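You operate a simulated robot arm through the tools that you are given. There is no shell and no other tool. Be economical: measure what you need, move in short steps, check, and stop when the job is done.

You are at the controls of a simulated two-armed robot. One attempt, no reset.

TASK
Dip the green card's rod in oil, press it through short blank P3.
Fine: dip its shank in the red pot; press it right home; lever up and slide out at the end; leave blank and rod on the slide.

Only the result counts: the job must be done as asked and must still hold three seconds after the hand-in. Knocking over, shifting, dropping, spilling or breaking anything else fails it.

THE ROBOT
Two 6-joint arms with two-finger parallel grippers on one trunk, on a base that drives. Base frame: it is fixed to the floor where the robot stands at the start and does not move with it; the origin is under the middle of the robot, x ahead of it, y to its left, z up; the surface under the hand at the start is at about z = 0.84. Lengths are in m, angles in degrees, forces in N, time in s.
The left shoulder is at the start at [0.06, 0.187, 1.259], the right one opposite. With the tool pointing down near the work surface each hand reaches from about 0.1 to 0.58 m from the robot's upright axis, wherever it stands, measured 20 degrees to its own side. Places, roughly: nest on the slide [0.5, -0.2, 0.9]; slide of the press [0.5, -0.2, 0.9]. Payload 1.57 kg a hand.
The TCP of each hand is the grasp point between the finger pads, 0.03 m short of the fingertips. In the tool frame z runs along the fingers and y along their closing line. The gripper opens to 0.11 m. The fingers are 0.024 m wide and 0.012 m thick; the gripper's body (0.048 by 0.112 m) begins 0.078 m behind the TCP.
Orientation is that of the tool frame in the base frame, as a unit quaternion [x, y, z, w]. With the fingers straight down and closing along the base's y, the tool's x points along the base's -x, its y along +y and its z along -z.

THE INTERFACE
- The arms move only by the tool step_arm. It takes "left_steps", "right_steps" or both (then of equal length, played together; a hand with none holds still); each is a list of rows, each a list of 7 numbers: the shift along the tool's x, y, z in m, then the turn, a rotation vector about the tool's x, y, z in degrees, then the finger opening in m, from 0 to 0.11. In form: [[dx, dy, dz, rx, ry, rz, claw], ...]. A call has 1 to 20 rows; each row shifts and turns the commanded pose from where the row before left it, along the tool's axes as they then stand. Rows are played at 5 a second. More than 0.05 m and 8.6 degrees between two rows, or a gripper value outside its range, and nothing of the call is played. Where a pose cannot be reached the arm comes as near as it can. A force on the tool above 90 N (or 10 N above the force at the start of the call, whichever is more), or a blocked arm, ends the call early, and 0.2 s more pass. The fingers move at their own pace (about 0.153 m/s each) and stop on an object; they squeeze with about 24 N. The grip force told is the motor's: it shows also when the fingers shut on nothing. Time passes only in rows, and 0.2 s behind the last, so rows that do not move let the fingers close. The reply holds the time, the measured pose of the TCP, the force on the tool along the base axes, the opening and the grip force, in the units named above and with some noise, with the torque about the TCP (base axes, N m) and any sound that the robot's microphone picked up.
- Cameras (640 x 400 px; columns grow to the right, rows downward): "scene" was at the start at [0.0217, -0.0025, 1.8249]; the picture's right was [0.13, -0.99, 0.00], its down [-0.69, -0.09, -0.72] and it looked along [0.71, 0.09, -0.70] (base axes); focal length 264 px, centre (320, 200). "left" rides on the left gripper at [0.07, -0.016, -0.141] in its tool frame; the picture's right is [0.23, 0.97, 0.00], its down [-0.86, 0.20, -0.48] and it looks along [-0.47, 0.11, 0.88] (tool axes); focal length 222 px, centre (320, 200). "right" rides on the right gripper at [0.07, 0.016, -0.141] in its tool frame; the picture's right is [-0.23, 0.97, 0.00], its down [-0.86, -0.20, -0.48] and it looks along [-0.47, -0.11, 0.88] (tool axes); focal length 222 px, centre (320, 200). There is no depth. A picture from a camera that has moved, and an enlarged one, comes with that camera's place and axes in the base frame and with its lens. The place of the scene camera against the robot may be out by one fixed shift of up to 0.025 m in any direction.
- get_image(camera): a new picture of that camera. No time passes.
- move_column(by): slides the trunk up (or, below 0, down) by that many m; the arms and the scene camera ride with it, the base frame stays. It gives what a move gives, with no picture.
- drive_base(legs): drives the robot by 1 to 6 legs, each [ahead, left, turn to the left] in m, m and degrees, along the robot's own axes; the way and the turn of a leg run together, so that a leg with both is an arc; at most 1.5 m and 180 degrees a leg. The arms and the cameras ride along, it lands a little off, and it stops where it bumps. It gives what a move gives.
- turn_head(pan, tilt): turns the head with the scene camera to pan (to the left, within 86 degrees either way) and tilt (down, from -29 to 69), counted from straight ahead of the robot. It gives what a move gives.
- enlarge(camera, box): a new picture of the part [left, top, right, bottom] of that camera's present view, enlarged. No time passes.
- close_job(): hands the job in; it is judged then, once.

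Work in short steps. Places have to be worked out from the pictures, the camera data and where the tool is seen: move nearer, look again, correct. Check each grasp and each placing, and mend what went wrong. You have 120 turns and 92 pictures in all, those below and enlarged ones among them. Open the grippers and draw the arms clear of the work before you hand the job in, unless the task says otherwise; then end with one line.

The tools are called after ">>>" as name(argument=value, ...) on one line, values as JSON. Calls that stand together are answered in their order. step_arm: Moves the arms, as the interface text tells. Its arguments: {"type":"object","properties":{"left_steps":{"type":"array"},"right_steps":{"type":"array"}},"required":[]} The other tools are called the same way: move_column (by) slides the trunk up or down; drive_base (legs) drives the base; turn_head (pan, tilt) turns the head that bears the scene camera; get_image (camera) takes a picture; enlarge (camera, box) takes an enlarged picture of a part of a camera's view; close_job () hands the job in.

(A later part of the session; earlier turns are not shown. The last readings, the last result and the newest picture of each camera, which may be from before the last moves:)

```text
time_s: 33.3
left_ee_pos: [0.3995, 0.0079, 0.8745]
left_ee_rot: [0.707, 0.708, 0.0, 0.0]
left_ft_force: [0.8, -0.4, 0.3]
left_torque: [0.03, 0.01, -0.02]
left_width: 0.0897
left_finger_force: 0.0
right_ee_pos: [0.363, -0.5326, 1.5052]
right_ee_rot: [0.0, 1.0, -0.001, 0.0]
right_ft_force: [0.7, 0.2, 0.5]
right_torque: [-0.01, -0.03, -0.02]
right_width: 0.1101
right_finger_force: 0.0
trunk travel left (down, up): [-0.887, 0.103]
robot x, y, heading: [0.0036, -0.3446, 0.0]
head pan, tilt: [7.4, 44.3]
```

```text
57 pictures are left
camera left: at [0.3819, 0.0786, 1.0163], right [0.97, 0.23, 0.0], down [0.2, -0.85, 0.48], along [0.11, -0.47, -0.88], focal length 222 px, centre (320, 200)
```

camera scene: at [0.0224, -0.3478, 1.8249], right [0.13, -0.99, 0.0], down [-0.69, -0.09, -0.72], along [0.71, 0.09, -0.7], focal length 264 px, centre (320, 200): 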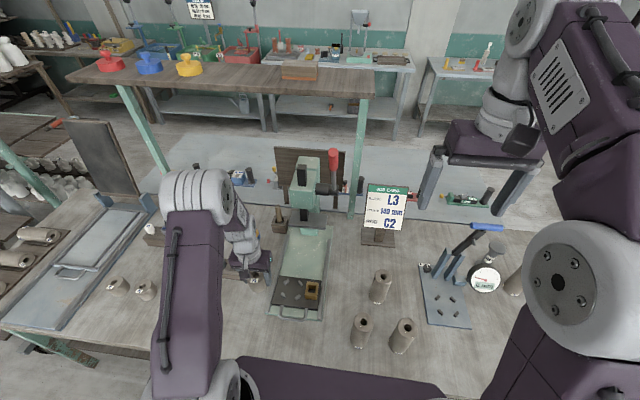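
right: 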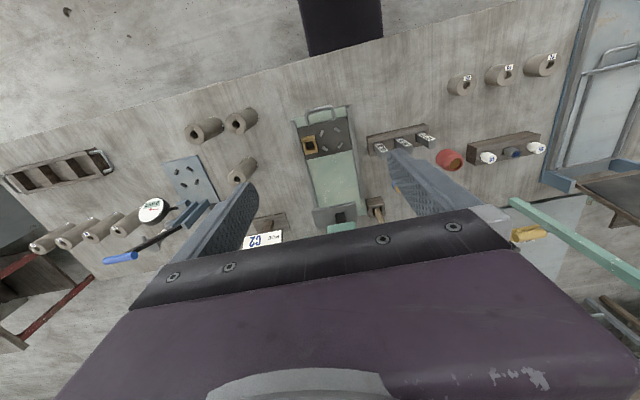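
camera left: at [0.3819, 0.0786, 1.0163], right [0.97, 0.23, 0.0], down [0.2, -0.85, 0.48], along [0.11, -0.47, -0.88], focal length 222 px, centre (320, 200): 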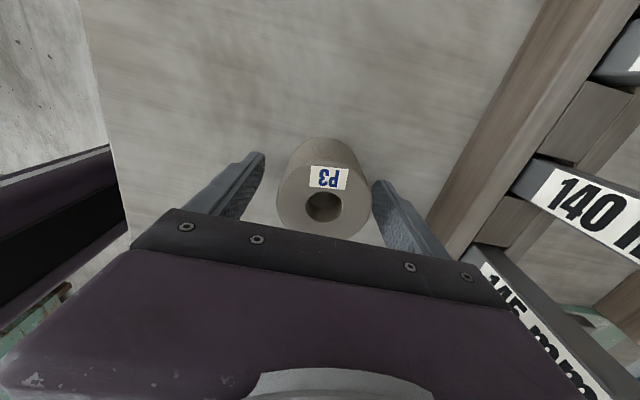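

Hole at the expected row for a centred grip. I close and lift slowly.

>>> step_arm(left_steps=[[0, 0, 0, 0, 0, 0, 0.0], [0, 0, 0, 0, 0, 0, 0.0], [0, 0, 0, 0, 0, 0, 0.0], [0, 0, -0.002, 0, 0, 0, 0.0], [0, 0, -0.004, 0, 0, 0, 0.0], [0, 0, -0.008, 0, 0, 0, 0.0], [0, 0, -0.014, 0, 0, 0, 0.0], [0, 0, -0.018, 0, 0, 0, 0.0], [0, 0, -0.02, 0, 0, 0, 0.0], [0, 0, -0.02, 0, 0, 0, 0.0], [0, 0, -0.014, 0, 0, 0, 0.0], [-0.01, 0.004, -0.008, 0, 0, 0, 0.0], [-0.018, 0.008, 0, 0, 0, 0, 0.0], [-0.026, 0.011, 0, 0, 0, 0, 0.0], [-0.03, 0.013, 0, 0, 0, 0, 0.0], [-0.03, 0.013, 0, 0, 0, 0, 0.0], [-0.03, 0.013, 0, 0, 0, 0, 0.0], [-0.022, 0.01, 0, 0, 0, 0, 0.0], [-0.0117, 0.0053, 0, 0, 0, 0, 0.0]])

>>> enlarge(camera="left", box=[200, 60, 440, 250])

```text
time_s: 37.3
left_ee_pos: [0.4785, -0.1686, 0.9826]
left_ee_rot: [0.706, 0.708, 0.0, 0.0]
left_ft_force: [-0.3, 0.2, -2.7]
left_torque: [0.06, 0.01, -0.02]
left_width: 0.0595
left_finger_force: 24.1
right_ee_pos: [0.3632, -0.5339, 1.5061]
right_ee_rot: [0.0, 1.0, 0.0, 0.0]
right_ft_force: [-0.9, -0.2, 0.4]
right_torque: [-0.03, 0.05, 0.01]
right_width: 0.1097
right_finger_force: 0.1
trunk travel left (down, up): [-0.887, 0.103]
robot x, y, heading: [-0.0004, -0.3503, 0.3]
head pan, tilt: [7.4, 44.3]
```

```text
2.11 times, centred on (320, 155) of left
camera zoom: at [0.4608, -0.0987, 1.1243], right [0.97, 0.23, 0.0], down [0.2, -0.85, 0.48], along [0.11, -0.47, -0.88], focal length 468 px, centre (320, 295)
```

zoom: 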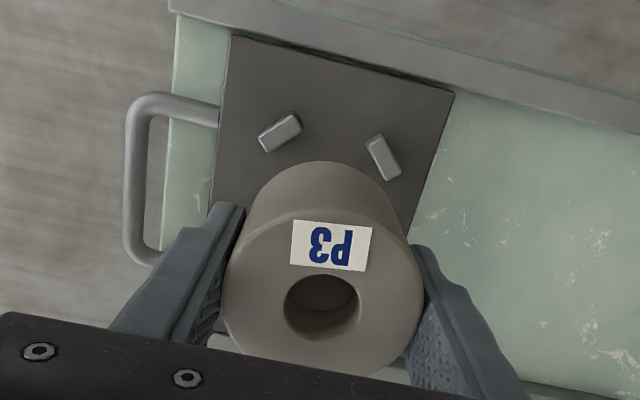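

Held upright, hovering over the nest. I descend to just above the pins and look.

>>> step_arm(left_steps=[[0, 0, 0.012, 0, 0, 0, 0], [0, 0, 0.015, 0, 0, 0, 0], [0, 0, 0.015, 0, 0, 0, 0], [0, 0, 0.012, 0, 0, 0, 0], [0, 0, 0.006, 0, 0, 0, 0], [0, 0, 0, 0, 0, 0, 0]])

>>> enlarge(camera="left", box=[240, 80, 400, 240])

```text
time_s: 38.7
left_ee_pos: [0.4783, -0.1681, 0.9223]
left_ee_rot: [0.708, 0.706, 0.0, 0.001]
left_ft_force: [0.0, 0.3, -1.5]
left_torque: [-0.03, 0.0, 0.01]
left_width: 0.0596
left_finger_force: 24.5
right_ee_pos: [0.3625, -0.5336, 1.5065]
right_ee_rot: [0.0, 1.0, 0.0, -0.001]
right_ft_force: [-1.0, 0.2, 0.3]
right_torque: [-0.01, -0.01, 0.03]
right_width: 0.1099
right_finger_force: 0.1
trunk travel left (down, up): [-0.887, 0.103]
robot x, y, heading: [-0.0, -0.3484, 0.2]
head pan, tilt: [7.4, 44.3]
```

```text
2.50 times, centred on (320, 160) of left
camera zoom: at [0.4606, -0.0975, 1.0651], right [0.97, 0.23, 0.0], down [0.2, -0.85, 0.48], along [0.11, -0.47, -0.88], focal length 555 px, centre (320, 300)
```

zoom: 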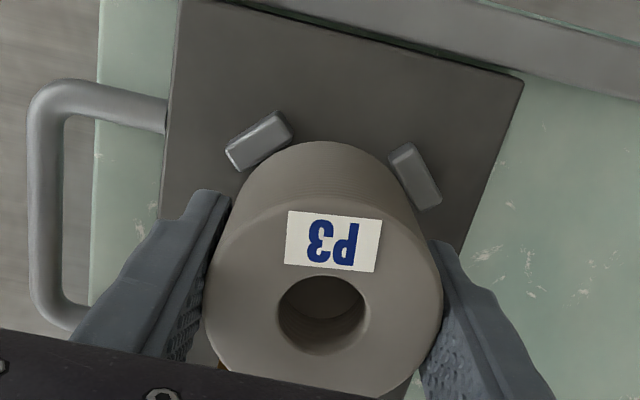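

Compared in the same picture, the blank's foot sits about 3 mm too far to +y against the pins. I shift by (-0.001, -0.0033) and go down a little.

>>> step_arm(left_steps=[[-0.0033, -0.001, 0, 0, 0, 0, 0], [0, 0, 0.004, 0, 0, 0, 0], [0, 0, 0.003, 0, 0, 0, 0], [0, 0, 0, 0, 0, 0, 0]])

>>> enlarge(camera="left", box=[240, 80, 400, 240])

```text
time_s: 39.7
left_ee_pos: [0.4774, -0.172, 0.9172]
left_ee_rot: [0.707, 0.707, 0.0, 0.001]
left_ft_force: [0.0, -0.7, -2.7]
left_torque: [-0.03, 0.0, 0.0]
left_width: 0.0597
left_finger_force: 24.3
right_ee_pos: [0.3626, -0.5327, 1.5069]
right_ee_rot: [0.0, 1.0, 0.0, -0.001]
right_ft_force: [1.1, -0.8, 1.0]
right_torque: [-0.01, -0.01, 0.02]
right_width: 0.11
right_finger_force: 0.0
trunk travel left (down, up): [-0.887, 0.103]
robot x, y, heading: [0.0002, -0.3498, -0.2]
head pan, tilt: [7.4, 44.3]
```

```text
2.50 times, centred on (320, 160) of left
camera zoom: at [0.4592, -0.1011, 1.0581], right [0.97, 0.23, 0.0], down [0.2, -0.85, 0.48], along [0.11, -0.47, -0.88], focal length 555 px, centre (320, 300)
```

zoom: 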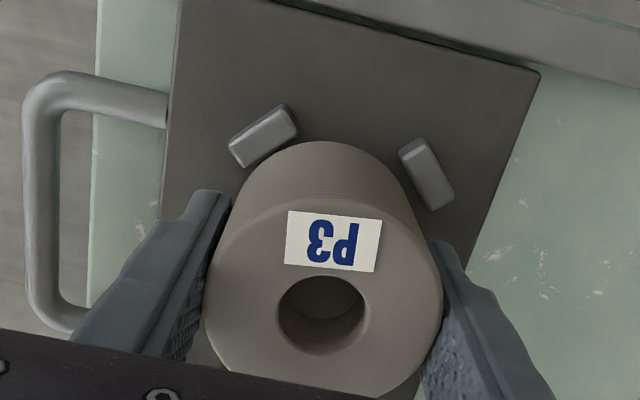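

Now centred within about 1 mm by the picture. I add a small nudge and descend in 3 mm steps.

>>> step_arm(left_steps=[[-0.0008, 0.0008, 0.003, 0, 0, 0, 0], [0, 0, 0.003, 0, 0, 0, 0], [0, 0, 0, 0, 0, 0, 0]])

>>> enlarge(camera="left", box=[240, 80, 400, 240])

```text
time_s: 40.5
left_ee_pos: [0.4775, -0.173, 0.9103]
left_ee_rot: [0.708, 0.707, 0.001, 0.0]
left_ft_force: [-0.3, 0.1, -2.3]
left_torque: [-0.01, 0.0, 0.04]
left_width: 0.0596
left_finger_force: 24.0
right_ee_pos: [0.3637, -0.5332, 1.5058]
right_ee_rot: [0.001, 1.0, 0.0, 0.0]
right_ft_force: [0.1, -0.2, -0.1]
right_torque: [-0.02, 0.0, -0.02]
right_width: 0.1099
right_finger_force: 0.1
trunk travel left (down, up): [-0.887, 0.103]
robot x, y, heading: [0.0001, -0.3478, -0.2]
head pan, tilt: [7.4, 44.3]
```

```text
2.50 times, centred on (320, 160) of left
camera zoom: at [0.4605, -0.1017, 1.0521], right [0.97, 0.23, 0.0], down [0.2, -0.85, 0.48], along [0.11, -0.47, -0.88], focal length 555 px, centre (320, 300)
```

zoom: 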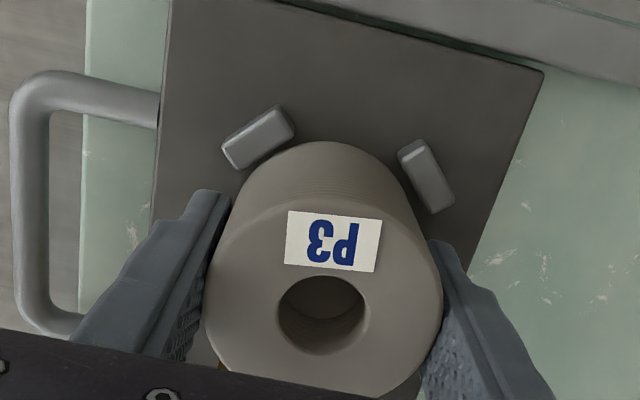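

No contact force and the gaps look even. I continue down.

>>> step_arm(left_steps=[[0, 0, 0.003, 0, 0, 0, 0], [0, 0, 0.003, 0, 0, 0, 0], [0, 0, 0, 0, 0, 0, 0]])

```text
time_s: 41.3
left_ee_pos: [0.4782, -0.1726, 0.9044]
left_ee_rot: [0.707, 0.708, 0.0, 0.0]
left_ft_force: [0.5, 0.1, -1.4]
left_torque: [0.08, 0.0, 0.01]
left_width: 0.0592
left_finger_force: 24.3
right_ee_pos: [0.3615, -0.5327, 1.5055]
right_ee_rot: [0.0, 1.0, 0.0, -0.001]
right_ft_force: [-0.2, 0.6, -0.8]
right_torque: [0.01, 0.02, 0.0]
right_width: 0.1102
right_finger_force: 0.0
trunk travel left (down, up): [-0.887, 0.103]
robot x, y, heading: [0.0032, -0.3488, -0.0]
head pan, tilt: [7.4, 44.3]
```

Still free, so the foot is now between the pins. I keep descending.

>>> step_arm(left_steps=[[0, 0, 0.003, 0, 0, 0, 0], [0, 0, 0.003, 0, 0, 0, 0], [0, 0, 0, 0, 0, 0, 0]])

>>> enlarge(camera="left", box=[240, 80, 400, 240])

```text
time_s: 42.1
left_ee_pos: [0.477, -0.1744, 0.8999]
left_ee_rot: [0.707, 0.707, 0.002, 0.002]
left_ft_force: [4.3, 3.4, 32.8]
left_torque: [0.09, 1.07, -0.17]
left_width: 0.0594
left_finger_force: 23.8
right_ee_pos: [0.358, -0.5339, 1.507]
right_ee_rot: [-0.001, 1.0, 0.0, 0.001]
right_ft_force: [0.1, 0.0, 0.2]
right_torque: [-0.01, -0.02, 0.0]
right_width: 0.11
right_finger_force: 0.0
trunk travel left (down, up): [-0.887, 0.103]
robot x, y, heading: [-0.0019, -0.3451, 0.1]
head pan, tilt: [7.4, 44.3]
```

```text
2.50 times, centred on (320, 160) of left
camera zoom: at [0.4584, -0.1025, 1.0422], right [0.97, 0.23, 0.01], down [0.2, -0.86, 0.48], along [0.11, -0.47, -0.88], focal length 555 px, centre (320, 300)
```

zoom: 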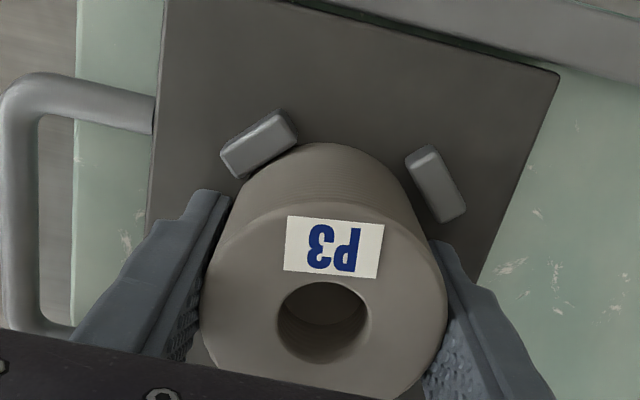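

Contact now sits at x = -0.037 from the TCP, which is the -x fingertip, not the blank; the blank's foot is already between the pins. I relieve 1 mm and open gently.

>>> step_arm(left_steps=[[0, 0, -0.0015, 0, 0, 0, 0], [0, 0, 0, 0, 0, 0, 0], [0, 0, 0, 0, 0, 0, 0.062], [0, 0, 0, 0, 0, 0, 0.064], [0, 0, 0, 0, 0, 0, 0.068]])

>>> enlarge(camera="left", box=[240, 80, 400, 240])

```text
time_s: 43.3
left_ee_pos: [0.4771, -0.1723, 0.8999]
left_ee_rot: [0.707, 0.707, 0.0, 0.0]
left_ft_force: [7.8, 4.8, 23.9]
left_torque: [0.11, 0.59, -0.22]
left_width: 0.0604
left_finger_force: 0.1
right_ee_pos: [0.3604, -0.5334, 1.5073]
right_ee_rot: [-0.001, 1.0, 0.0, 0.0]
right_ft_force: [0.9, 0.3, -0.2]
right_torque: [0.0, 0.0, 0.0]
right_width: 0.11
right_finger_force: 0.1
trunk travel left (down, up): [-0.887, 0.103]
robot x, y, heading: [0.0006, -0.3505, -0.0]
head pan, tilt: [7.4, 44.3]
```

```text
2.50 times, centred on (320, 160) of left
camera zoom: at [0.4595, -0.1025, 1.0421], right [0.97, 0.23, 0.0], down [0.2, -0.86, 0.48], along [0.11, -0.47, -0.88], focal length 555 px, centre (320, 300)
```

zoom: 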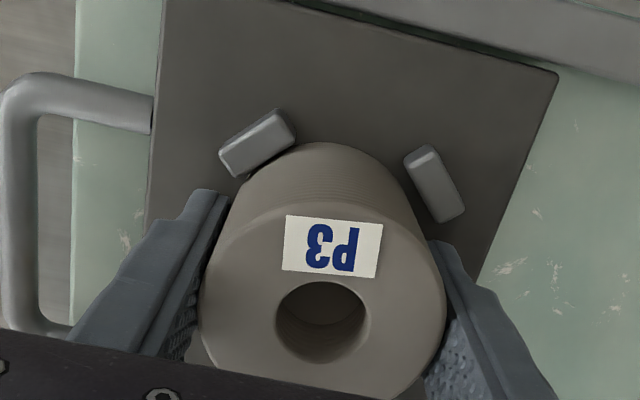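

The fingers are jammed against something at this depth. I raise 4 mm while the opening stays commanded to 0.068.

>>> step_arm(left_steps=[[0, 0, -0.002, 0, 0, 0, 0.068], [0, 0, -0.002, 0, 0, 0, 0.068], [0, 0, 0, 0, 0, 0, 0.068]])

>>> enlarge(camera="left", box=[240, 80, 400, 240])

```text
time_s: 44.1
left_ee_pos: [0.4777, -0.1729, 0.9021]
left_ee_rot: [0.708, 0.707, 0.0, 0.0]
left_ft_force: [0.1, 0.3, -0.3]
left_torque: [0.02, -0.02, 0.02]
left_width: 0.068
left_finger_force: 0.1
right_ee_pos: [0.3627, -0.5335, 1.5065]
right_ee_rot: [0.0, 1.0, 0.0, 0.0]
right_ft_force: [-1.0, 0.5, 0.5]
right_torque: [0.04, -0.02, -0.01]
right_width: 0.1101
right_finger_force: 0.0
trunk travel left (down, up): [-0.887, 0.103]
robot x, y, heading: [-0.0028, -0.3445, 0.1]
head pan, tilt: [7.4, 44.3]
```

```text
2.50 times, centred on (320, 160) of left
camera zoom: at [0.46, -0.1019, 1.0452], right [0.97, 0.23, 0.0], down [0.2, -0.85, 0.48], along [0.11, -0.47, -0.88], focal length 555 px, centre (320, 300)
```

zoom: 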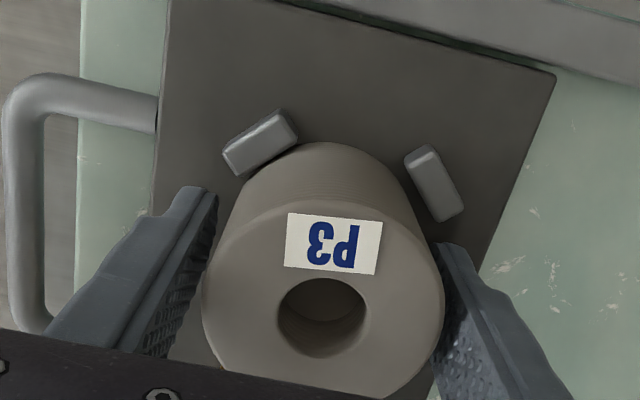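

Released, no load left. I withdraw straight up and look at how P3 stands in the nest.

>>> step_arm(left_steps=[[0, 0, -0.01, 0, 0, 0, 0.075], [0, 0, -0.03, 0, 0, 0, 0.08], [0, 0, -0.04, 0, 0, 0, 0.09], [0, 0, -0.04, 0, 0, 0, 0.09]])

>>> enlarge(camera="left", box=[240, 70, 400, 210])

>>> enlarge(camera="scene", box=[250, 210, 350, 330])

```text
time_s: 45.1
left_ee_pos: [0.4763, -0.1738, 1.025]
left_ee_rot: [0.707, 0.707, 0.0, 0.0]
left_ft_force: [0.2, -0.2, 0.4]
left_torque: [0.02, 0.02, -0.05]
left_width: 0.0896
left_finger_force: 0.0
right_ee_pos: [0.3607, -0.5333, 1.5067]
right_ee_rot: [0.0, 1.0, 0.0, 0.0]
right_ft_force: [-0.2, -0.8, -0.2]
right_torque: [0.01, 0.0, 0.02]
right_width: 0.1099
right_finger_force: 0.0
trunk travel left (down, up): [-0.887, 0.103]
robot x, y, heading: [-0.0007, -0.348, 0.2]
head pan, tilt: [7.4, 44.3]
```

```text
2.86 times, centred on (320, 140) of left
camera zoom: at [0.459, -0.1032, 1.1671], right [0.97, 0.23, 0.0], down [0.2, -0.86, 0.48], along [0.11, -0.47, -0.88], focal length 635 px, centre (320, 371)
```

zoom: 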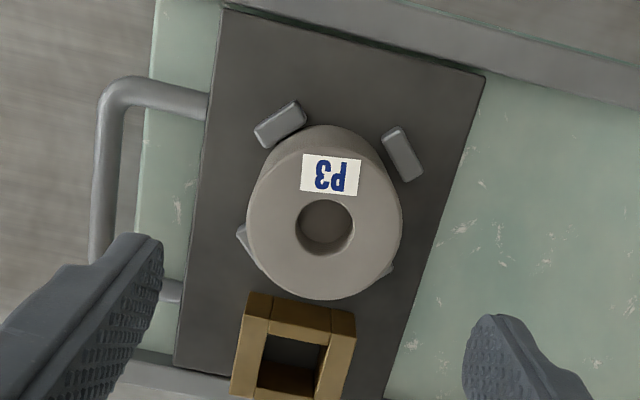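

```text
3.33 times, centred on (300, 270) of scene
camera zoom: at [0.0207, -0.3523, 1.8249], right [0.13, -0.99, 0.0], down [-0.69, -0.09, -0.72], along [0.71, 0.09, -0.7], focal length 881 px, centre (387, -33)
```

zoom: 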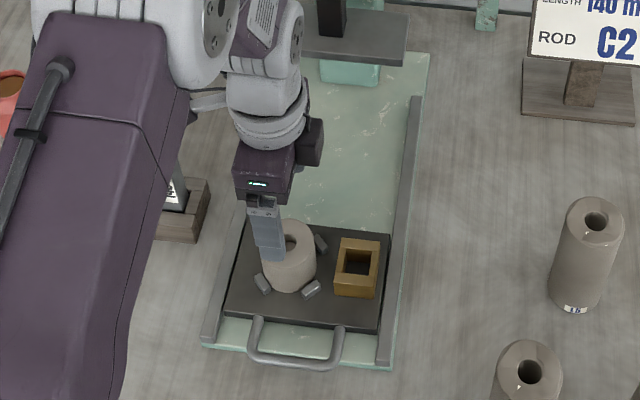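

P3 sits flat between the four pins. Next the rod: I raise the hand and turn it back, then drive left towards the rod rack.

>>> step_arm(left_steps=[[0, 0, -0.03, 0, 0, 0, 0.09], [0, 0, -0.04, 0, 0, -8, 0.09], [0, 0, -0.04, 0, 0, -8, 0.09], [0, 0, 0, 0, 0, -8, 0.09], [0, 0, 0, 0, 0, -8, 0.09], [0, 0, 0, 0, 0, -8, 0.09], [0, 0, 0, 0, 0, -8, 0.09], [0, 0, 0, 0, 0, -8, 0.09], [0, 0, 0, 0, 0, -8, 0.09], [0, 0, 0, 0, 0, -8, 0.09], [0, 0, 0, 0, 0, -8, 0.09], [0, 0, 0, 0, 0, -8, 0.09], [0, 0, 0, 0, 0, -2, 0.09]])

>>> drive_base(legs=[[0, 0.45, 0], [0.06, 0, 0]])

>>> get_image(camera="left")

>>> get_image(camera="scene")

```text
time_s: 47.9
left_ee_pos: [0.4773, -0.1728, 1.1339]
left_ee_rot: [-0.001, 1.0, 0.0, -0.002]
left_ft_force: [-0.2, 0.6, 0.6]
left_torque: [0.03, -0.02, 0.01]
left_width: 0.0902
left_finger_force: 0.0
right_ee_pos: [0.3618, -0.5331, 1.5069]
right_ee_rot: [0.0, 1.0, 0.0, 0.0]
right_ft_force: [0.5, 0.1, 0.7]
right_torque: [-0.04, -0.01, 0.01]
right_width: 0.1097
right_finger_force: 0.0
trunk travel left (down, up): [-0.887, 0.103]
robot x, y, heading: [0.0035, -0.3506, 0.0]
head pan, tilt: [7.4, 44.3]
```

```text
time_s: 51.2
left_ee_pos: [0.5283, 0.2779, 1.1379]
left_ee_rot: [0.0, 1.0, 0.001, 0.004]
left_ft_force: [-1.0, 0.3, 0.2]
left_torque: [0.01, -0.11, -0.03]
left_width: 0.09
left_finger_force: 0.0
right_ee_pos: [0.4084, -0.0828, 1.5087]
right_ee_rot: [0.0, 1.0, 0.001, 0.005]
right_ft_force: [-1.7, 0.1, -0.2]
right_torque: [0.02, -0.14, -0.02]
right_width: 0.11
right_finger_force: 0.1
trunk travel left (down, up): [-0.887, 0.103]
robot x, y, heading: [0.0575, 0.1047, 0.1]
head pan, tilt: [7.4, 44.3]
```

```text
47 pictures are left
camera left: at [0.4556, 0.2638, 1.28], right [-0.23, 0.97, 0.0], down [0.85, 0.2, 0.49], along [0.47, 0.11, -0.87], focal length 222 px, centre (320, 200)
```

left: 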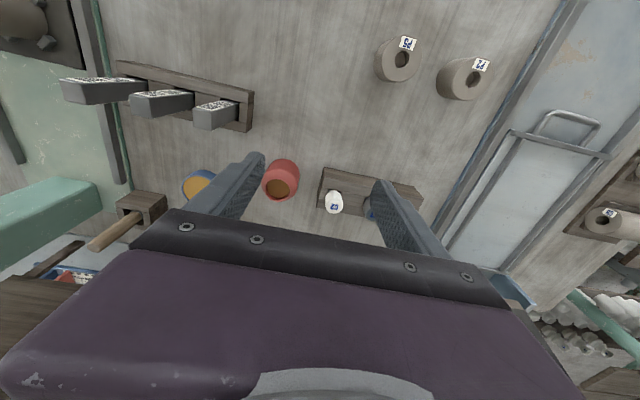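

```text
46 pictures are left
camera scene: at [0.0661, 0.1001, 1.8251], right [0.13, -0.99, 0.0], down [-0.69, -0.09, -0.72], along [0.72, 0.09, -0.69], focal length 264 px, centre (320, 200)
```

scene: 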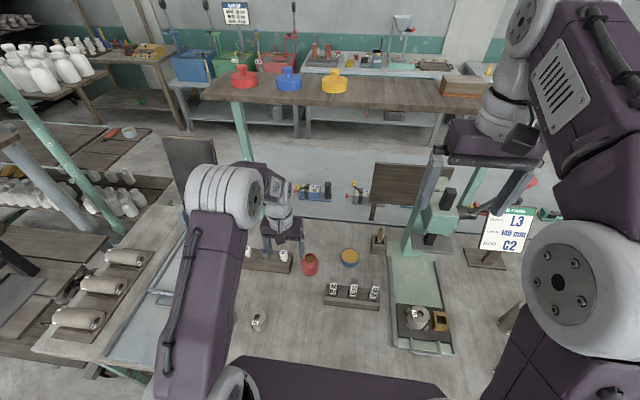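

Driving ahead worked without a bump. C2's head is at about (0.657, 0.339, z≈0.91); I drive 0.1 m further ahead and a little left so that it is in reach.

>>> drive_base(legs=[[0.1, 0.04, 0]])

>>> get_image(camera="left")

```text
time_s: 52.4
left_ee_pos: [0.631, 0.3163, 1.1375]
left_ee_rot: [0.001, 1.0, 0.001, 0.003]
left_ft_force: [-0.7, -1.1, 0.9]
left_torque: [-0.03, -0.02, 0.0]
left_width: 0.0896
left_finger_force: 0.0
right_ee_pos: [0.5138, -0.0432, 1.5092]
right_ee_rot: [0.001, 1.0, 0.0, 0.003]
right_ft_force: [-0.8, -0.5, -0.4]
right_torque: [0.03, -0.08, 0.01]
right_width: 0.1101
right_finger_force: 0.1
trunk travel left (down, up): [-0.887, 0.103]
robot x, y, heading: [0.1538, 0.1433, -0.3]
head pan, tilt: [7.4, 44.3]
```

```text
45 pictures are left
camera left: at [0.5594, 0.3021, 1.2784], right [-0.22, 0.97, 0.0], down [0.85, 0.2, 0.48], along [0.47, 0.11, -0.88], focal length 222 px, centre (320, 200)
```

left: 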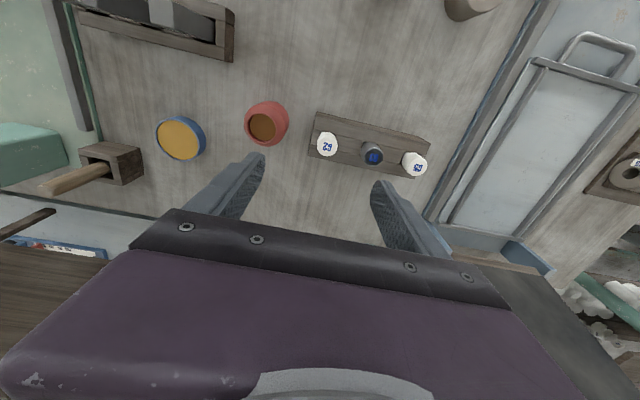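

C2's head top is at about (0.6465, 0.334, 0.930); the pot mouth at (0.647, 0.2285). I enlarge for head and shank details.

>>> enlarge(camera="left", box=[220, 80, 440, 220])

>>> enlarge(camera="scene", box=[220, 220, 340, 310])

```text
2.86 times, centred on (330, 150) of left
camera zoom: at [0.5594, 0.3021, 1.2784], right [-0.22, 0.97, 0.0], down [0.85, 0.2, 0.48], along [0.47, 0.11, -0.88], focal length 635 px, centre (291, 343)
```

zoom: 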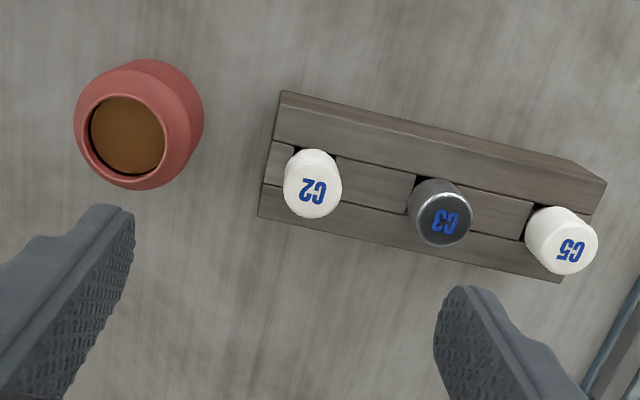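

```text
4.44 times, centred on (280, 265) of scene
camera zoom: at [0.1719, 0.1389, 1.8251], right [0.12, -0.99, 0.0], down [-0.69, -0.09, -0.72], along [0.71, 0.09, -0.69], focal length 1174 px, centre (498, -89)
```

zoom: 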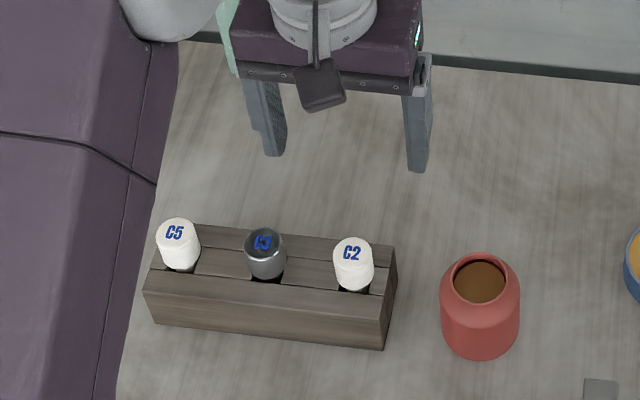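

The head is ~31 mm across and ~35 mm tall above the block. I move over C2 at z ≈ 1.0, opening 0.06, and check centring.

>>> step_arm(left_steps=[[-0.005, 0.006, 0.03, 0, 0, 0, 0.06], [-0.0055, 0.006, 0.035, 0, 0, 0, 0.06], [-0.005, 0.0055, 0.035, 0, 0, 0, 0.06], [0, 0, 0.03, 0, 0, 0, 0.06], [0, 0, 0.01, 0, 0, 0, 0.06], [0, 0, 0, 0, 0, 0, 0.06]])

>>> get_image(camera="left")

```text
time_s: 53.8
left_ee_pos: [0.6513, 0.3377, 0.9932]
left_ee_rot: [0.002, 1.0, 0.0, 0.0]
left_ft_force: [-0.8, -0.8, -0.8]
left_torque: [-0.01, -0.01, 0.01]
left_width: 0.0599
left_finger_force: 0.1
right_ee_pos: [0.5194, -0.04, 1.5076]
right_ee_rot: [0.002, 1.0, 0.0, 0.002]
right_ft_force: [0.3, -0.8, 0.2]
right_torque: [0.02, 0.01, 0.0]
right_width: 0.1101
right_finger_force: 0.1
trunk travel left (down, up): [-0.887, 0.103]
robot x, y, heading: [0.1591, 0.1431, -0.3]
head pan, tilt: [7.4, 44.3]
```

```text
42 pictures are left
camera left: at [0.5802, 0.3222, 1.1347], right [-0.22, 0.97, 0.0], down [0.86, 0.2, 0.48], along [0.47, 0.11, -0.88], focal length 222 px, centre (320, 200)
```

left: 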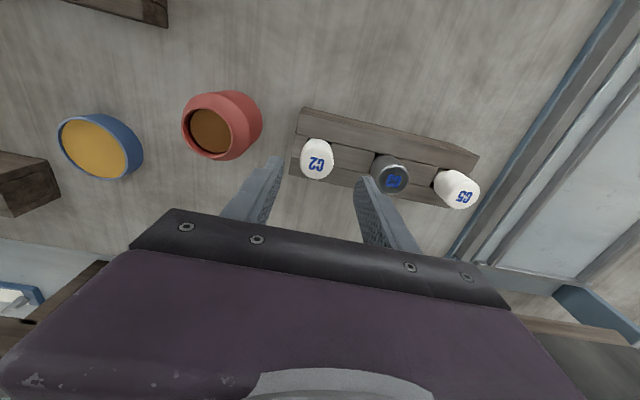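

The head is right on the tool axis. I descend 60 mm and close.

>>> step_arm(left_steps=[[0, 0, 0.02, 0, 0, 0, 0.06], [0, 0, 0.02, 0, 0, 0, 0.06], [0, 0, 0.012, 0, 0, 0, 0.06], [0, 0, 0.006, 0, 0, 0, 0.06], [0, 0, 0, 0, 0, 0, 0.0], [0, 0, 0, 0, 0, 0, 0.0], [0, 0, 0, 0, 0, 0, 0.0]])

>>> get_image(camera="left")

```text
time_s: 55.4
left_ee_pos: [0.6525, 0.3355, 0.9345]
left_ee_rot: [0.002, 1.0, 0.0, 0.0]
left_ft_force: [0.3, -2.3, -0.8]
left_torque: [-0.23, -0.03, -0.01]
left_width: 0.0309
left_finger_force: 24.5
right_ee_pos: [0.5194, -0.0411, 1.5068]
right_ee_rot: [0.001, 1.0, 0.0, 0.0]
right_ft_force: [-0.2, 0.4, -0.5]
right_torque: [0.03, -0.02, -0.03]
right_width: 0.1101
right_finger_force: 0.1
trunk travel left (down, up): [-0.887, 0.103]
robot x, y, heading: [0.1624, 0.1461, -0.1]
head pan, tilt: [7.4, 44.3]
```

```text
41 pictures are left
camera left: at [0.5813, 0.3215, 1.077], right [-0.22, 0.97, 0.0], down [0.86, 0.2, 0.48], along [0.47, 0.11, -0.88], focal length 222 px, centre (320, 200)
```

left: 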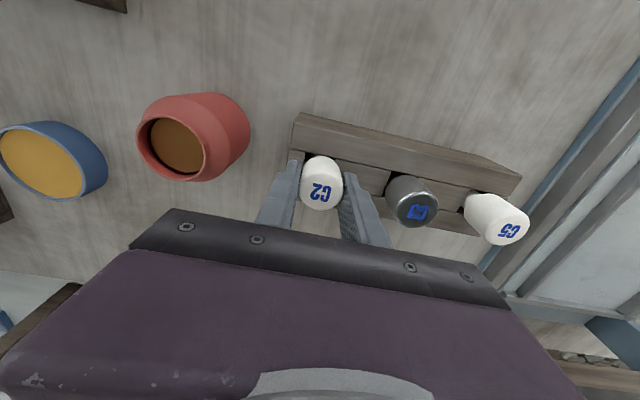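

C2's head is gripped (31 mm). I lift slowly.

>>> step_arm(left_steps=[[0, -0.0005, -0.003, 0, 0, 0, 0], [0, 0, -0.006, 0, 0, 0, 0], [0, 0, -0.01, 0, 0, 0, 0], [0, 0, -0.015, 0, 0, 0, 0], [0, 0, -0.015, 0, 0, 0, 0], [0, 0, -0.015, 0, 0, 0, 0], [0, 0, -0.015, 0, 0, 0, 0], [0, 0, -0.015, 0, 0, 0, 0], [0, 0, -0.015, 0, 0, 0, 0], [0, 0, -0.01, 0, 0, 0, 0], [0, 0, -0.005, 0, 0, 0, 0]])

>>> get_image(camera="left")

>>> enlarge(camera="scene", box=[220, 180, 380, 310])

```text
time_s: 57.8
left_ee_pos: [0.6496, 0.336, 1.0588]
left_ee_rot: [0.001, 1.0, 0.0, 0.0]
left_ft_force: [-0.2, 0.2, -0.2]
left_torque: [0.01, 0.03, 0.04]
left_width: 0.031
left_finger_force: 23.7
right_ee_pos: [0.5198, -0.042, 1.507]
right_ee_rot: [0.001, 1.0, 0.0, 0.001]
right_ft_force: [0.0, 0.8, 0.0]
right_torque: [0.0, 0.0, 0.01]
right_width: 0.1102
right_finger_force: 0.0
trunk travel left (down, up): [-0.887, 0.103]
robot x, y, heading: [0.1575, 0.1435, -0.2]
head pan, tilt: [7.4, 44.3]
```

```text
40 pictures are left
camera left: at [0.5788, 0.321, 1.2015], right [-0.22, 0.97, 0.0], down [0.86, 0.2, 0.48], along [0.47, 0.11, -0.88], focal length 222 px, centre (320, 200)
```

left: 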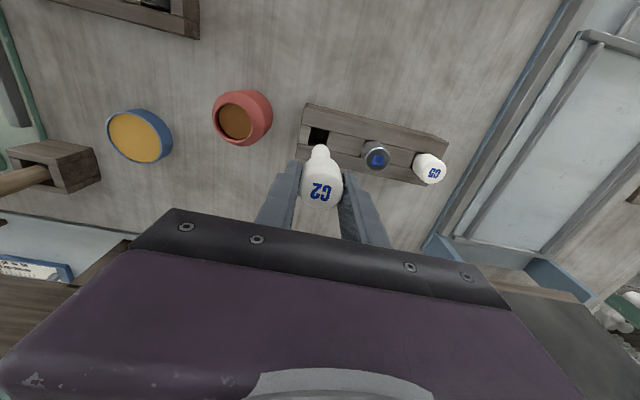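

```text
3.08 times, centred on (300, 245) of scene
camera zoom: at [0.1801, 0.1415, 1.8249], right [0.13, -0.99, 0.0], down [-0.69, -0.09, -0.72], along [0.71, 0.09, -0.7], focal length 813 px, centre (382, 62)
```

zoom: 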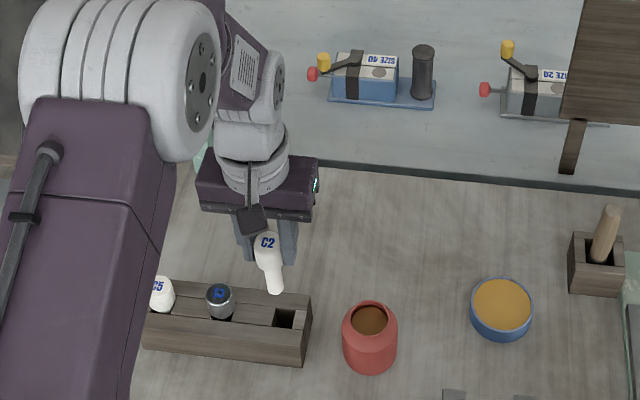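

The rod is out: white shank about 50 mm, tip ~90 mm under the TCP. I carry it over the red pot (0.650, 0.226) and check the alignment.

>>> step_arm(left_steps=[[0, -0.015, -0.005, 0, 0, 0, 0], [0, -0.025, 0, 0, 0, 0, 0], [0, -0.025, 0, 0, 0, 0, 0], [0, -0.025, 0, 0, 0, 0, 0], [0, -0.015, 0, 0, 0, 0, 0], [0, -0.005, 0, 0, 0, 0, 0], [0, 0, 0, 0, 0, 0, 0]])

>>> enlarge(camera="left", box=[220, 80, 420, 220])

>>> enlarge(camera="scene", box=[260, 190, 360, 290])

```text
time_s: 59.4
left_ee_pos: [0.6529, 0.2272, 1.0663]
left_ee_rot: [0.002, 1.0, 0.0, 0.001]
left_ft_force: [0.6, -0.6, -0.1]
left_torque: [0.0, -0.01, 0.0]
left_width: 0.0307
left_finger_force: 24.3
right_ee_pos: [0.5206, -0.0405, 1.5062]
right_ee_rot: [0.002, 1.0, 0.0, 0.001]
right_ft_force: [0.7, 0.4, 0.9]
right_torque: [-0.02, -0.01, 0.01]
right_width: 0.1098
right_finger_force: 0.1
trunk travel left (down, up): [-0.887, 0.103]
robot x, y, heading: [0.16, 0.1389, -0.1]
head pan, tilt: [7.4, 44.3]
```

```text
2.86 times, centred on (320, 150) of left
camera zoom: at [0.5819, 0.2118, 1.2086], right [-0.22, 0.97, 0.0], down [0.86, 0.2, 0.48], along [0.47, 0.11, -0.88], focal length 635 px, centre (320, 343)
```

zoom: 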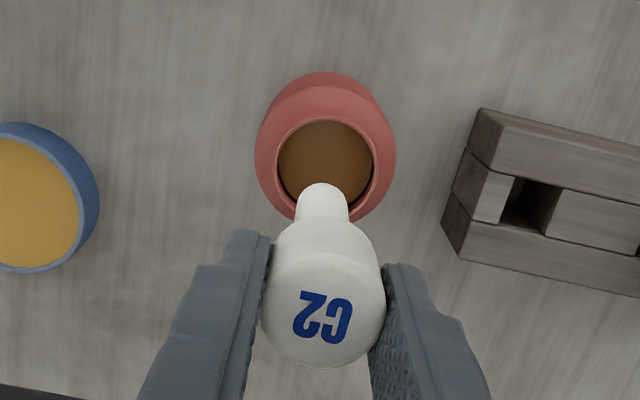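

```text
4.00 times, centred on (310, 240) of scene
camera zoom: at [0.1802, 0.1416, 1.8249], right [0.13, -0.99, 0.0], down [-0.69, -0.09, -0.72], along [0.71, 0.09, -0.7], focal length 1057 px, centre (360, 40)
```

zoom: 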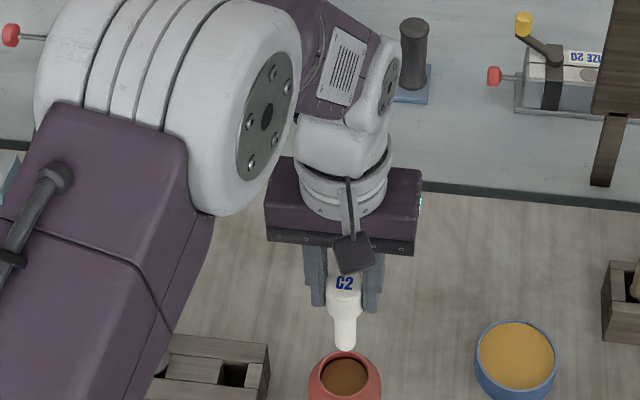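

The mouth lies about 3 mm to -x and 2 mm to +y of the axis. I correct and lower the shank into the oil, to TCP z ≈ 0.952, then raise it.

>>> step_arm(left_steps=[[0.003, 0.002, 0.01, 0, 0, 0, 0], [0, 0, 0.02, 0, 0, 0, 0], [0, 0, 0.02, 0, 0, 0, 0], [0, 0, 0.015, 0, 0, 0, 0], [0, 0, 0.015, 0, 0, 0, 0], [0, 0, 0.015, 0, 0, 0, 0], [0, 0, 0.012, 0, 0, 0, 0], [0, 0, 0.007, 0, 0, 0, 0], [0, 0, 0, 0, 0, 0, 0], [0, 0, 0, 0, 0, 0, 0], [0, 0, 0, 0, 0, 0, 0]])

>>> get_image(camera="left")

>>> enlarge(camera="scene", box=[260, 210, 360, 310])

```text
time_s: 61.8
left_ee_pos: [0.6476, 0.2262, 0.9535]
left_ee_rot: [0.002, 1.0, -0.001, 0.003]
left_ft_force: [8.7, 2.6, 39.1]
left_torque: [-0.18, 0.39, -0.02]
left_width: 0.0302
left_finger_force: 23.6
right_ee_pos: [0.5166, -0.0417, 1.509]
right_ee_rot: [0.002, 1.0, 0.0, 0.002]
right_ft_force: [0.1, -0.4, -0.4]
right_torque: [0.0, -0.01, 0.01]
right_width: 0.1102
right_finger_force: 0.1
trunk travel left (down, up): [-0.887, 0.103]
robot x, y, heading: [0.1588, 0.1451, -0.1]
head pan, tilt: [7.4, 44.3]
```

```text
36 pictures are left
camera left: at [0.576, 0.2124, 1.0951], right [-0.22, 0.97, 0.0], down [0.85, 0.2, 0.48], along [0.47, 0.11, -0.87], focal length 222 px, centre (320, 200)
```

left: 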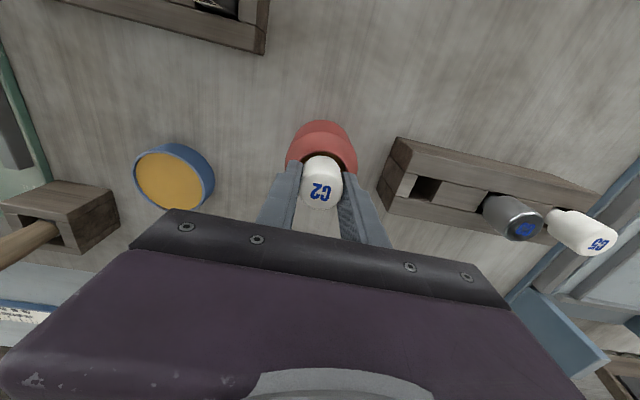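

```text
4.00 times, centred on (310, 260) of scene
camera zoom: at [0.1762, 0.1414, 1.8253], right [0.13, -0.99, 0.0], down [-0.69, -0.09, -0.72], along [0.71, 0.09, -0.7], focal length 1057 px, centre (360, -40)
```

zoom: 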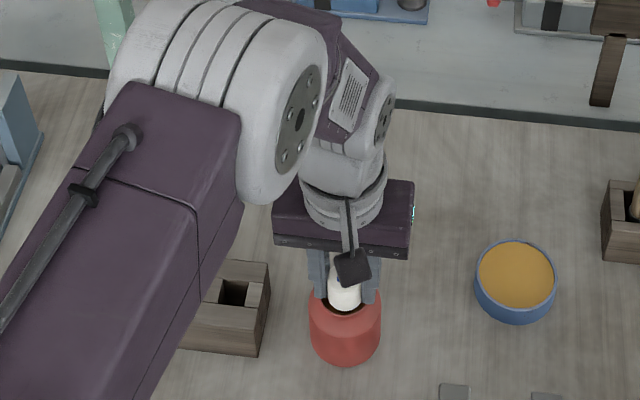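

The fingertips met the pot's rim (39 N); the shank is deep in the oil. I lift straight out slowly.

>>> step_arm(left_steps=[[0, 0, -0.003, 0, 0, 0, 0], [0, 0, -0.005, 0, 0, 0, 0], [0, 0, -0.01, 0, 0, 0, 0], [0, 0, -0.015, 0, 0, 0, 0], [0, 0, -0.015, 0, 0, 0, 0], [0, 0, -0.015, 0, 0, 0, 0], [0, 0, -0.015, 0, 0, 0, 0], [0, 0, -0.015, 0, 0, 0, 0], [0, 0, -0.015, 0, 0, 0, 0], [0, 0, -0.015, 0, 0, 0, 0], [0, 0, -0.01, 0, 0, 0, 0]])

>>> enlarge(camera="left", box=[220, 80, 420, 220])

>>> enlarge(camera="scene", box=[260, 180, 360, 280])

```text
time_s: 64.2
left_ee_pos: [0.6485, 0.2281, 1.0846]
left_ee_rot: [0.002, 1.0, 0.0, 0.0]
left_ft_force: [0.5, 0.1, -0.7]
left_torque: [0.02, 0.02, -0.03]
left_width: 0.031
left_finger_force: 23.6
right_ee_pos: [0.5199, -0.0416, 1.5069]
right_ee_rot: [0.001, 1.0, 0.001, 0.002]
right_ft_force: [0.3, -0.3, 0.3]
right_torque: [0.01, -0.01, 0.03]
right_width: 0.1098
right_finger_force: 0.0
trunk travel left (down, up): [-0.887, 0.103]
robot x, y, heading: [0.1574, 0.1452, -0.1]
head pan, tilt: [7.4, 44.3]
```

```text
2.86 times, centred on (320, 150) of left
camera zoom: at [0.5779, 0.2133, 1.227], right [-0.22, 0.97, 0.0], down [0.86, 0.2, 0.48], along [0.47, 0.11, -0.88], focal length 635 px, centre (320, 343)
```

zoom: 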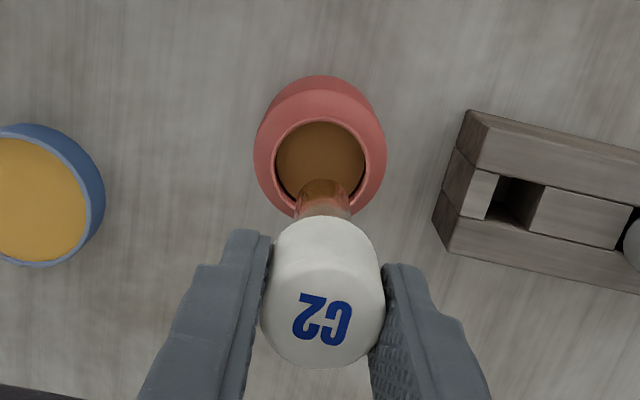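

```text
4.00 times, centred on (310, 230) of scene
camera zoom: at [0.1801, 0.1415, 1.8249], right [0.13, -0.99, 0.0], down [-0.69, -0.09, -0.72], along [0.71, 0.09, -0.7], focal length 1057 px, centre (360, 80)
```

zoom: 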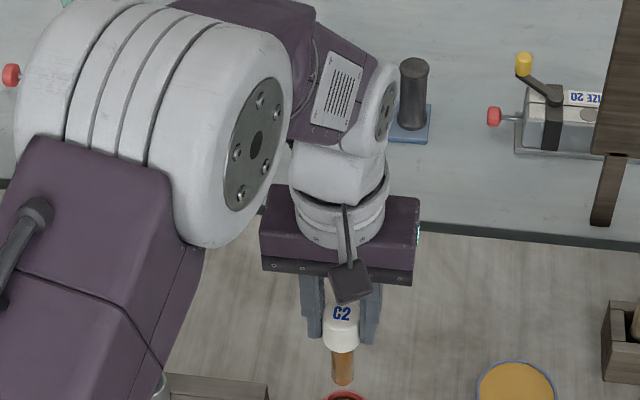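

The shank is evenly oiled. I let it drip briefly over the pot, raise clear of the gauge bars, then drive back and right to the nest.

>>> step_arm(left_steps=[[0, 0, 0, 0, 0, 0, 0], [0, 0, 0, 0, 0, 0, 0], [0, 0, 0, 0, 0, 0, 0], [0, 0, 0, 0, 0, 0, 0], [0, 0, 0, 0, 0, 0, 0], [0, 0, -0.01, 0, 0, 0, 0], [0, 0, -0.02, 0, 0, 0, 0], [0, 0, -0.02, 0, 0, 0, 0], [0, 0, -0.02, 0, 0, 0, 0], [0, 0, -0.02, 0, 0, 0, 0], [0, 0, -0.01, 0, 0, 0, 0]])

>>> drive_base(legs=[[-0.16, 0, 0], [0, -0.4, 0]])

>>> get_image(camera="left")

```text
time_s: 66.6
left_ee_pos: [0.6478, 0.2274, 1.1857]
left_ee_rot: [0.002, 1.0, 0.0, 0.0]
left_ft_force: [0.1, -0.3, -0.9]
left_torque: [-0.06, 0.01, 0.0]
left_width: 0.0305
left_finger_force: 24.2
right_ee_pos: [0.5202, -0.0414, 1.5068]
right_ee_rot: [0.001, 1.0, 0.0, 0.002]
right_ft_force: [0.6, 0.4, -0.4]
right_torque: [-0.02, 0.0, 0.02]
right_width: 0.1101
right_finger_force: 0.1
trunk travel left (down, up): [-0.887, 0.103]
robot x, y, heading: [0.1562, 0.1456, -0.3]
head pan, tilt: [7.4, 44.3]
```

```text
time_s: 70.0
left_ee_pos: [0.4876, -0.1651, 1.1837]
left_ee_rot: [0.002, 1.0, -0.001, 0.0]
left_ft_force: [0.8, 0.1, -1.0]
left_torque: [-0.04, -0.01, 0.01]
left_width: 0.0308
left_finger_force: 24.0
right_ee_pos: [0.36, -0.4314, 1.5075]
right_ee_rot: [0.002, 1.0, -0.001, 0.002]
right_ft_force: [0.9, 0.0, 0.9]
right_torque: [-0.04, -0.05, 0.0]
right_width: 0.1098
right_finger_force: 0.0
trunk travel left (down, up): [-0.887, 0.103]
robot x, y, heading: [-0.0003, -0.2487, -0.1]
head pan, tilt: [7.4, 44.3]
```

```text
32 pictures are left
camera left: at [0.4176, -0.1786, 1.3268], right [-0.22, 0.97, 0.0], down [0.86, 0.2, 0.48], along [0.47, 0.11, -0.88], focal length 222 px, centre (320, 200)
```

left: 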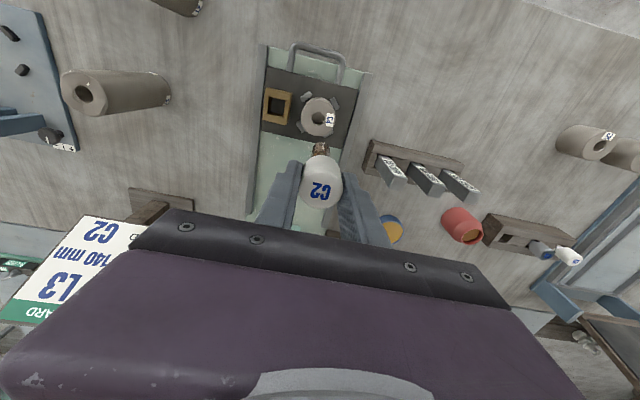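

Hand at (0.488, -0.165), bore at about (0.478, -0.170). I bring the shank tip ~35 mm above the bore and look.

>>> step_arm(left_steps=[[0.004, -0.002, 0.02, 0, 0, 0, 0], [0.005, -0.003, 0.03, 0, 0, 0, 0], [0, 0, 0.03, 0, 0, 0, 0], [0, 0, 0.03, 0, 0, 0, 0], [0, 0, 0.02, 0, 0, 0, 0], [0, 0, 0.01, 0, 0, 0, 0], [0, 0, 0, 0, 0, 0, 0]])

>>> enlarge(camera="left", box=[240, 90, 400, 220])

```text
time_s: 71.6
left_ee_pos: [0.4806, -0.171, 1.0453]
left_ee_rot: [0.002, 1.0, 0.0, 0.0]
left_ft_force: [0.2, -0.8, -1.0]
left_torque: [-0.01, 0.01, 0.03]
left_width: 0.0311
left_finger_force: 24.2
right_ee_pos: [0.3615, -0.4347, 1.5076]
right_ee_rot: [0.001, 1.0, 0.0, 0.001]
right_ft_force: [-0.4, -0.2, 0.4]
right_torque: [0.0, 0.0, -0.01]
right_width: 0.1099
right_finger_force: 0.0
trunk travel left (down, up): [-0.887, 0.103]
robot x, y, heading: [0.0013, -0.2481, -0.4]
head pan, tilt: [7.4, 44.3]
```

```text
3.08 times, centred on (320, 155) of left
camera zoom: at [0.4088, -0.1859, 1.1865], right [-0.22, 0.97, 0.0], down [0.86, 0.2, 0.48], along [0.47, 0.11, -0.88], focal length 684 px, centre (320, 338)
```

zoom: 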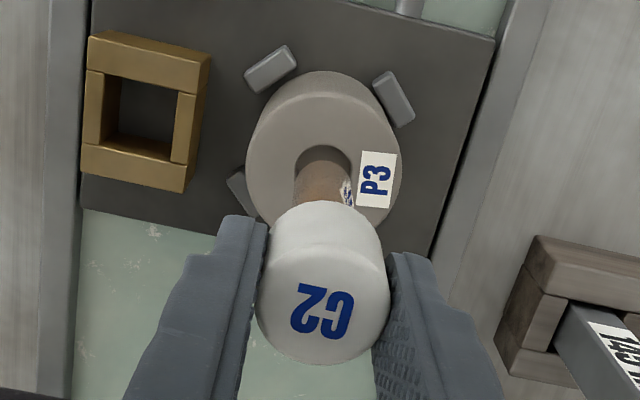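

Rod and bore line up within about 1 mm across. I lower to just above the bore mouth and check once more.

>>> step_arm(left_steps=[[0, 0.0007, 0.01, 0, 0, 0, 0], [0, 0, 0.012, 0, 0, 0, 0], [0, 0, 0.006, 0, 0, 0, 0], [0, 0, 0, 0, 0, 0, 0]])

>>> enlarge(camera="left", box=[260, 110, 380, 210])

```text
time_s: 72.6
left_ee_pos: [0.4807, -0.1706, 1.0196]
left_ee_rot: [0.002, 1.0, 0.0, 0.003]
left_ft_force: [1.8, 4.9, 32.8]
left_torque: [0.45, 0.23, -0.02]
left_width: 0.0306
left_finger_force: 24.0
right_ee_pos: [0.3567, -0.4343, 1.5086]
right_ee_rot: [0.002, 1.0, -0.001, 0.002]
right_ft_force: [-0.5, 0.3, 0.0]
right_torque: [0.03, 0.0, 0.0]
right_width: 0.1101
right_finger_force: 0.1
trunk travel left (down, up): [-0.887, 0.103]
robot x, y, heading: [0.0027, -0.2491, -0.4]
head pan, tilt: [7.4, 44.3]
```

```text
4.00 times, centred on (320, 160) of left
camera zoom: at [0.4075, -0.185, 1.1614], right [-0.22, 0.97, 0.0], down [0.85, 0.2, 0.48], along [0.47, 0.11, -0.88], focal length 888 px, centre (320, 360)
```

zoom: 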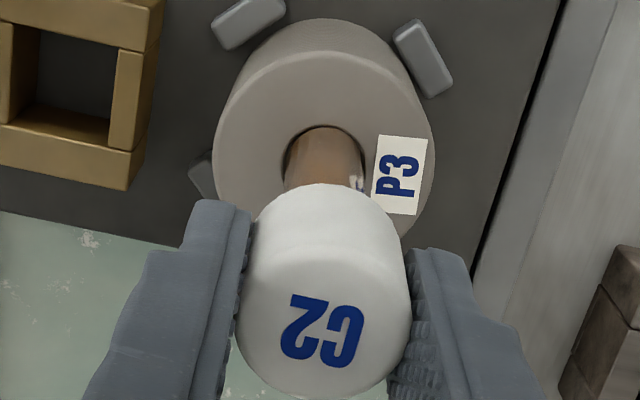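

The shank's -x edge rides on the bore's rim (contact at x ≈ -12 mm). I lift 5 mm, shift 1.5 mm to +x, and try again gently.

>>> step_arm(left_steps=[[0, 0, -0.005, 0, 0, 0, 0], [-0.0015, 0, 0, 0, 0, 0, 0], [0, 0, 0.004, 0, 0, 0, 0], [0, 0, 0.003, 0, 0, 0, 0], [0, 0, 0, 0, 0, 0, 0]])

>>> enlarge(camera="left", box=[260, 110, 380, 210])

```text
time_s: 73.8
left_ee_pos: [0.4778, -0.1699, 1.0189]
left_ee_rot: [0.002, 1.0, -0.001, 0.006]
left_ft_force: [2.7, 8.4, 57.9]
left_torque: [0.71, 0.58, -0.08]
left_width: 0.0303
left_finger_force: 24.1
right_ee_pos: [0.3519, -0.4326, 1.5091]
right_ee_rot: [0.002, 1.0, 0.0, 0.003]
right_ft_force: [-0.3, 0.2, 0.2]
right_torque: [-0.01, 0.0, 0.0]
right_width: 0.11
right_finger_force: 0.0
trunk travel left (down, up): [-0.887, 0.103]
robot x, y, heading: [0.0016, -0.2484, -0.1]
head pan, tilt: [7.4, 44.3]
```

```text
4.00 times, centred on (320, 160) of left
camera zoom: at [0.4061, -0.1845, 1.1608], right [-0.22, 0.97, 0.0], down [0.85, 0.2, 0.49], along [0.48, 0.11, -0.87], focal length 888 px, centre (320, 360)
```

zoom: 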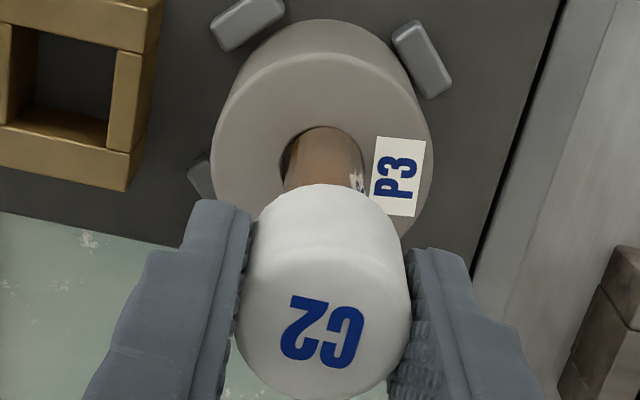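

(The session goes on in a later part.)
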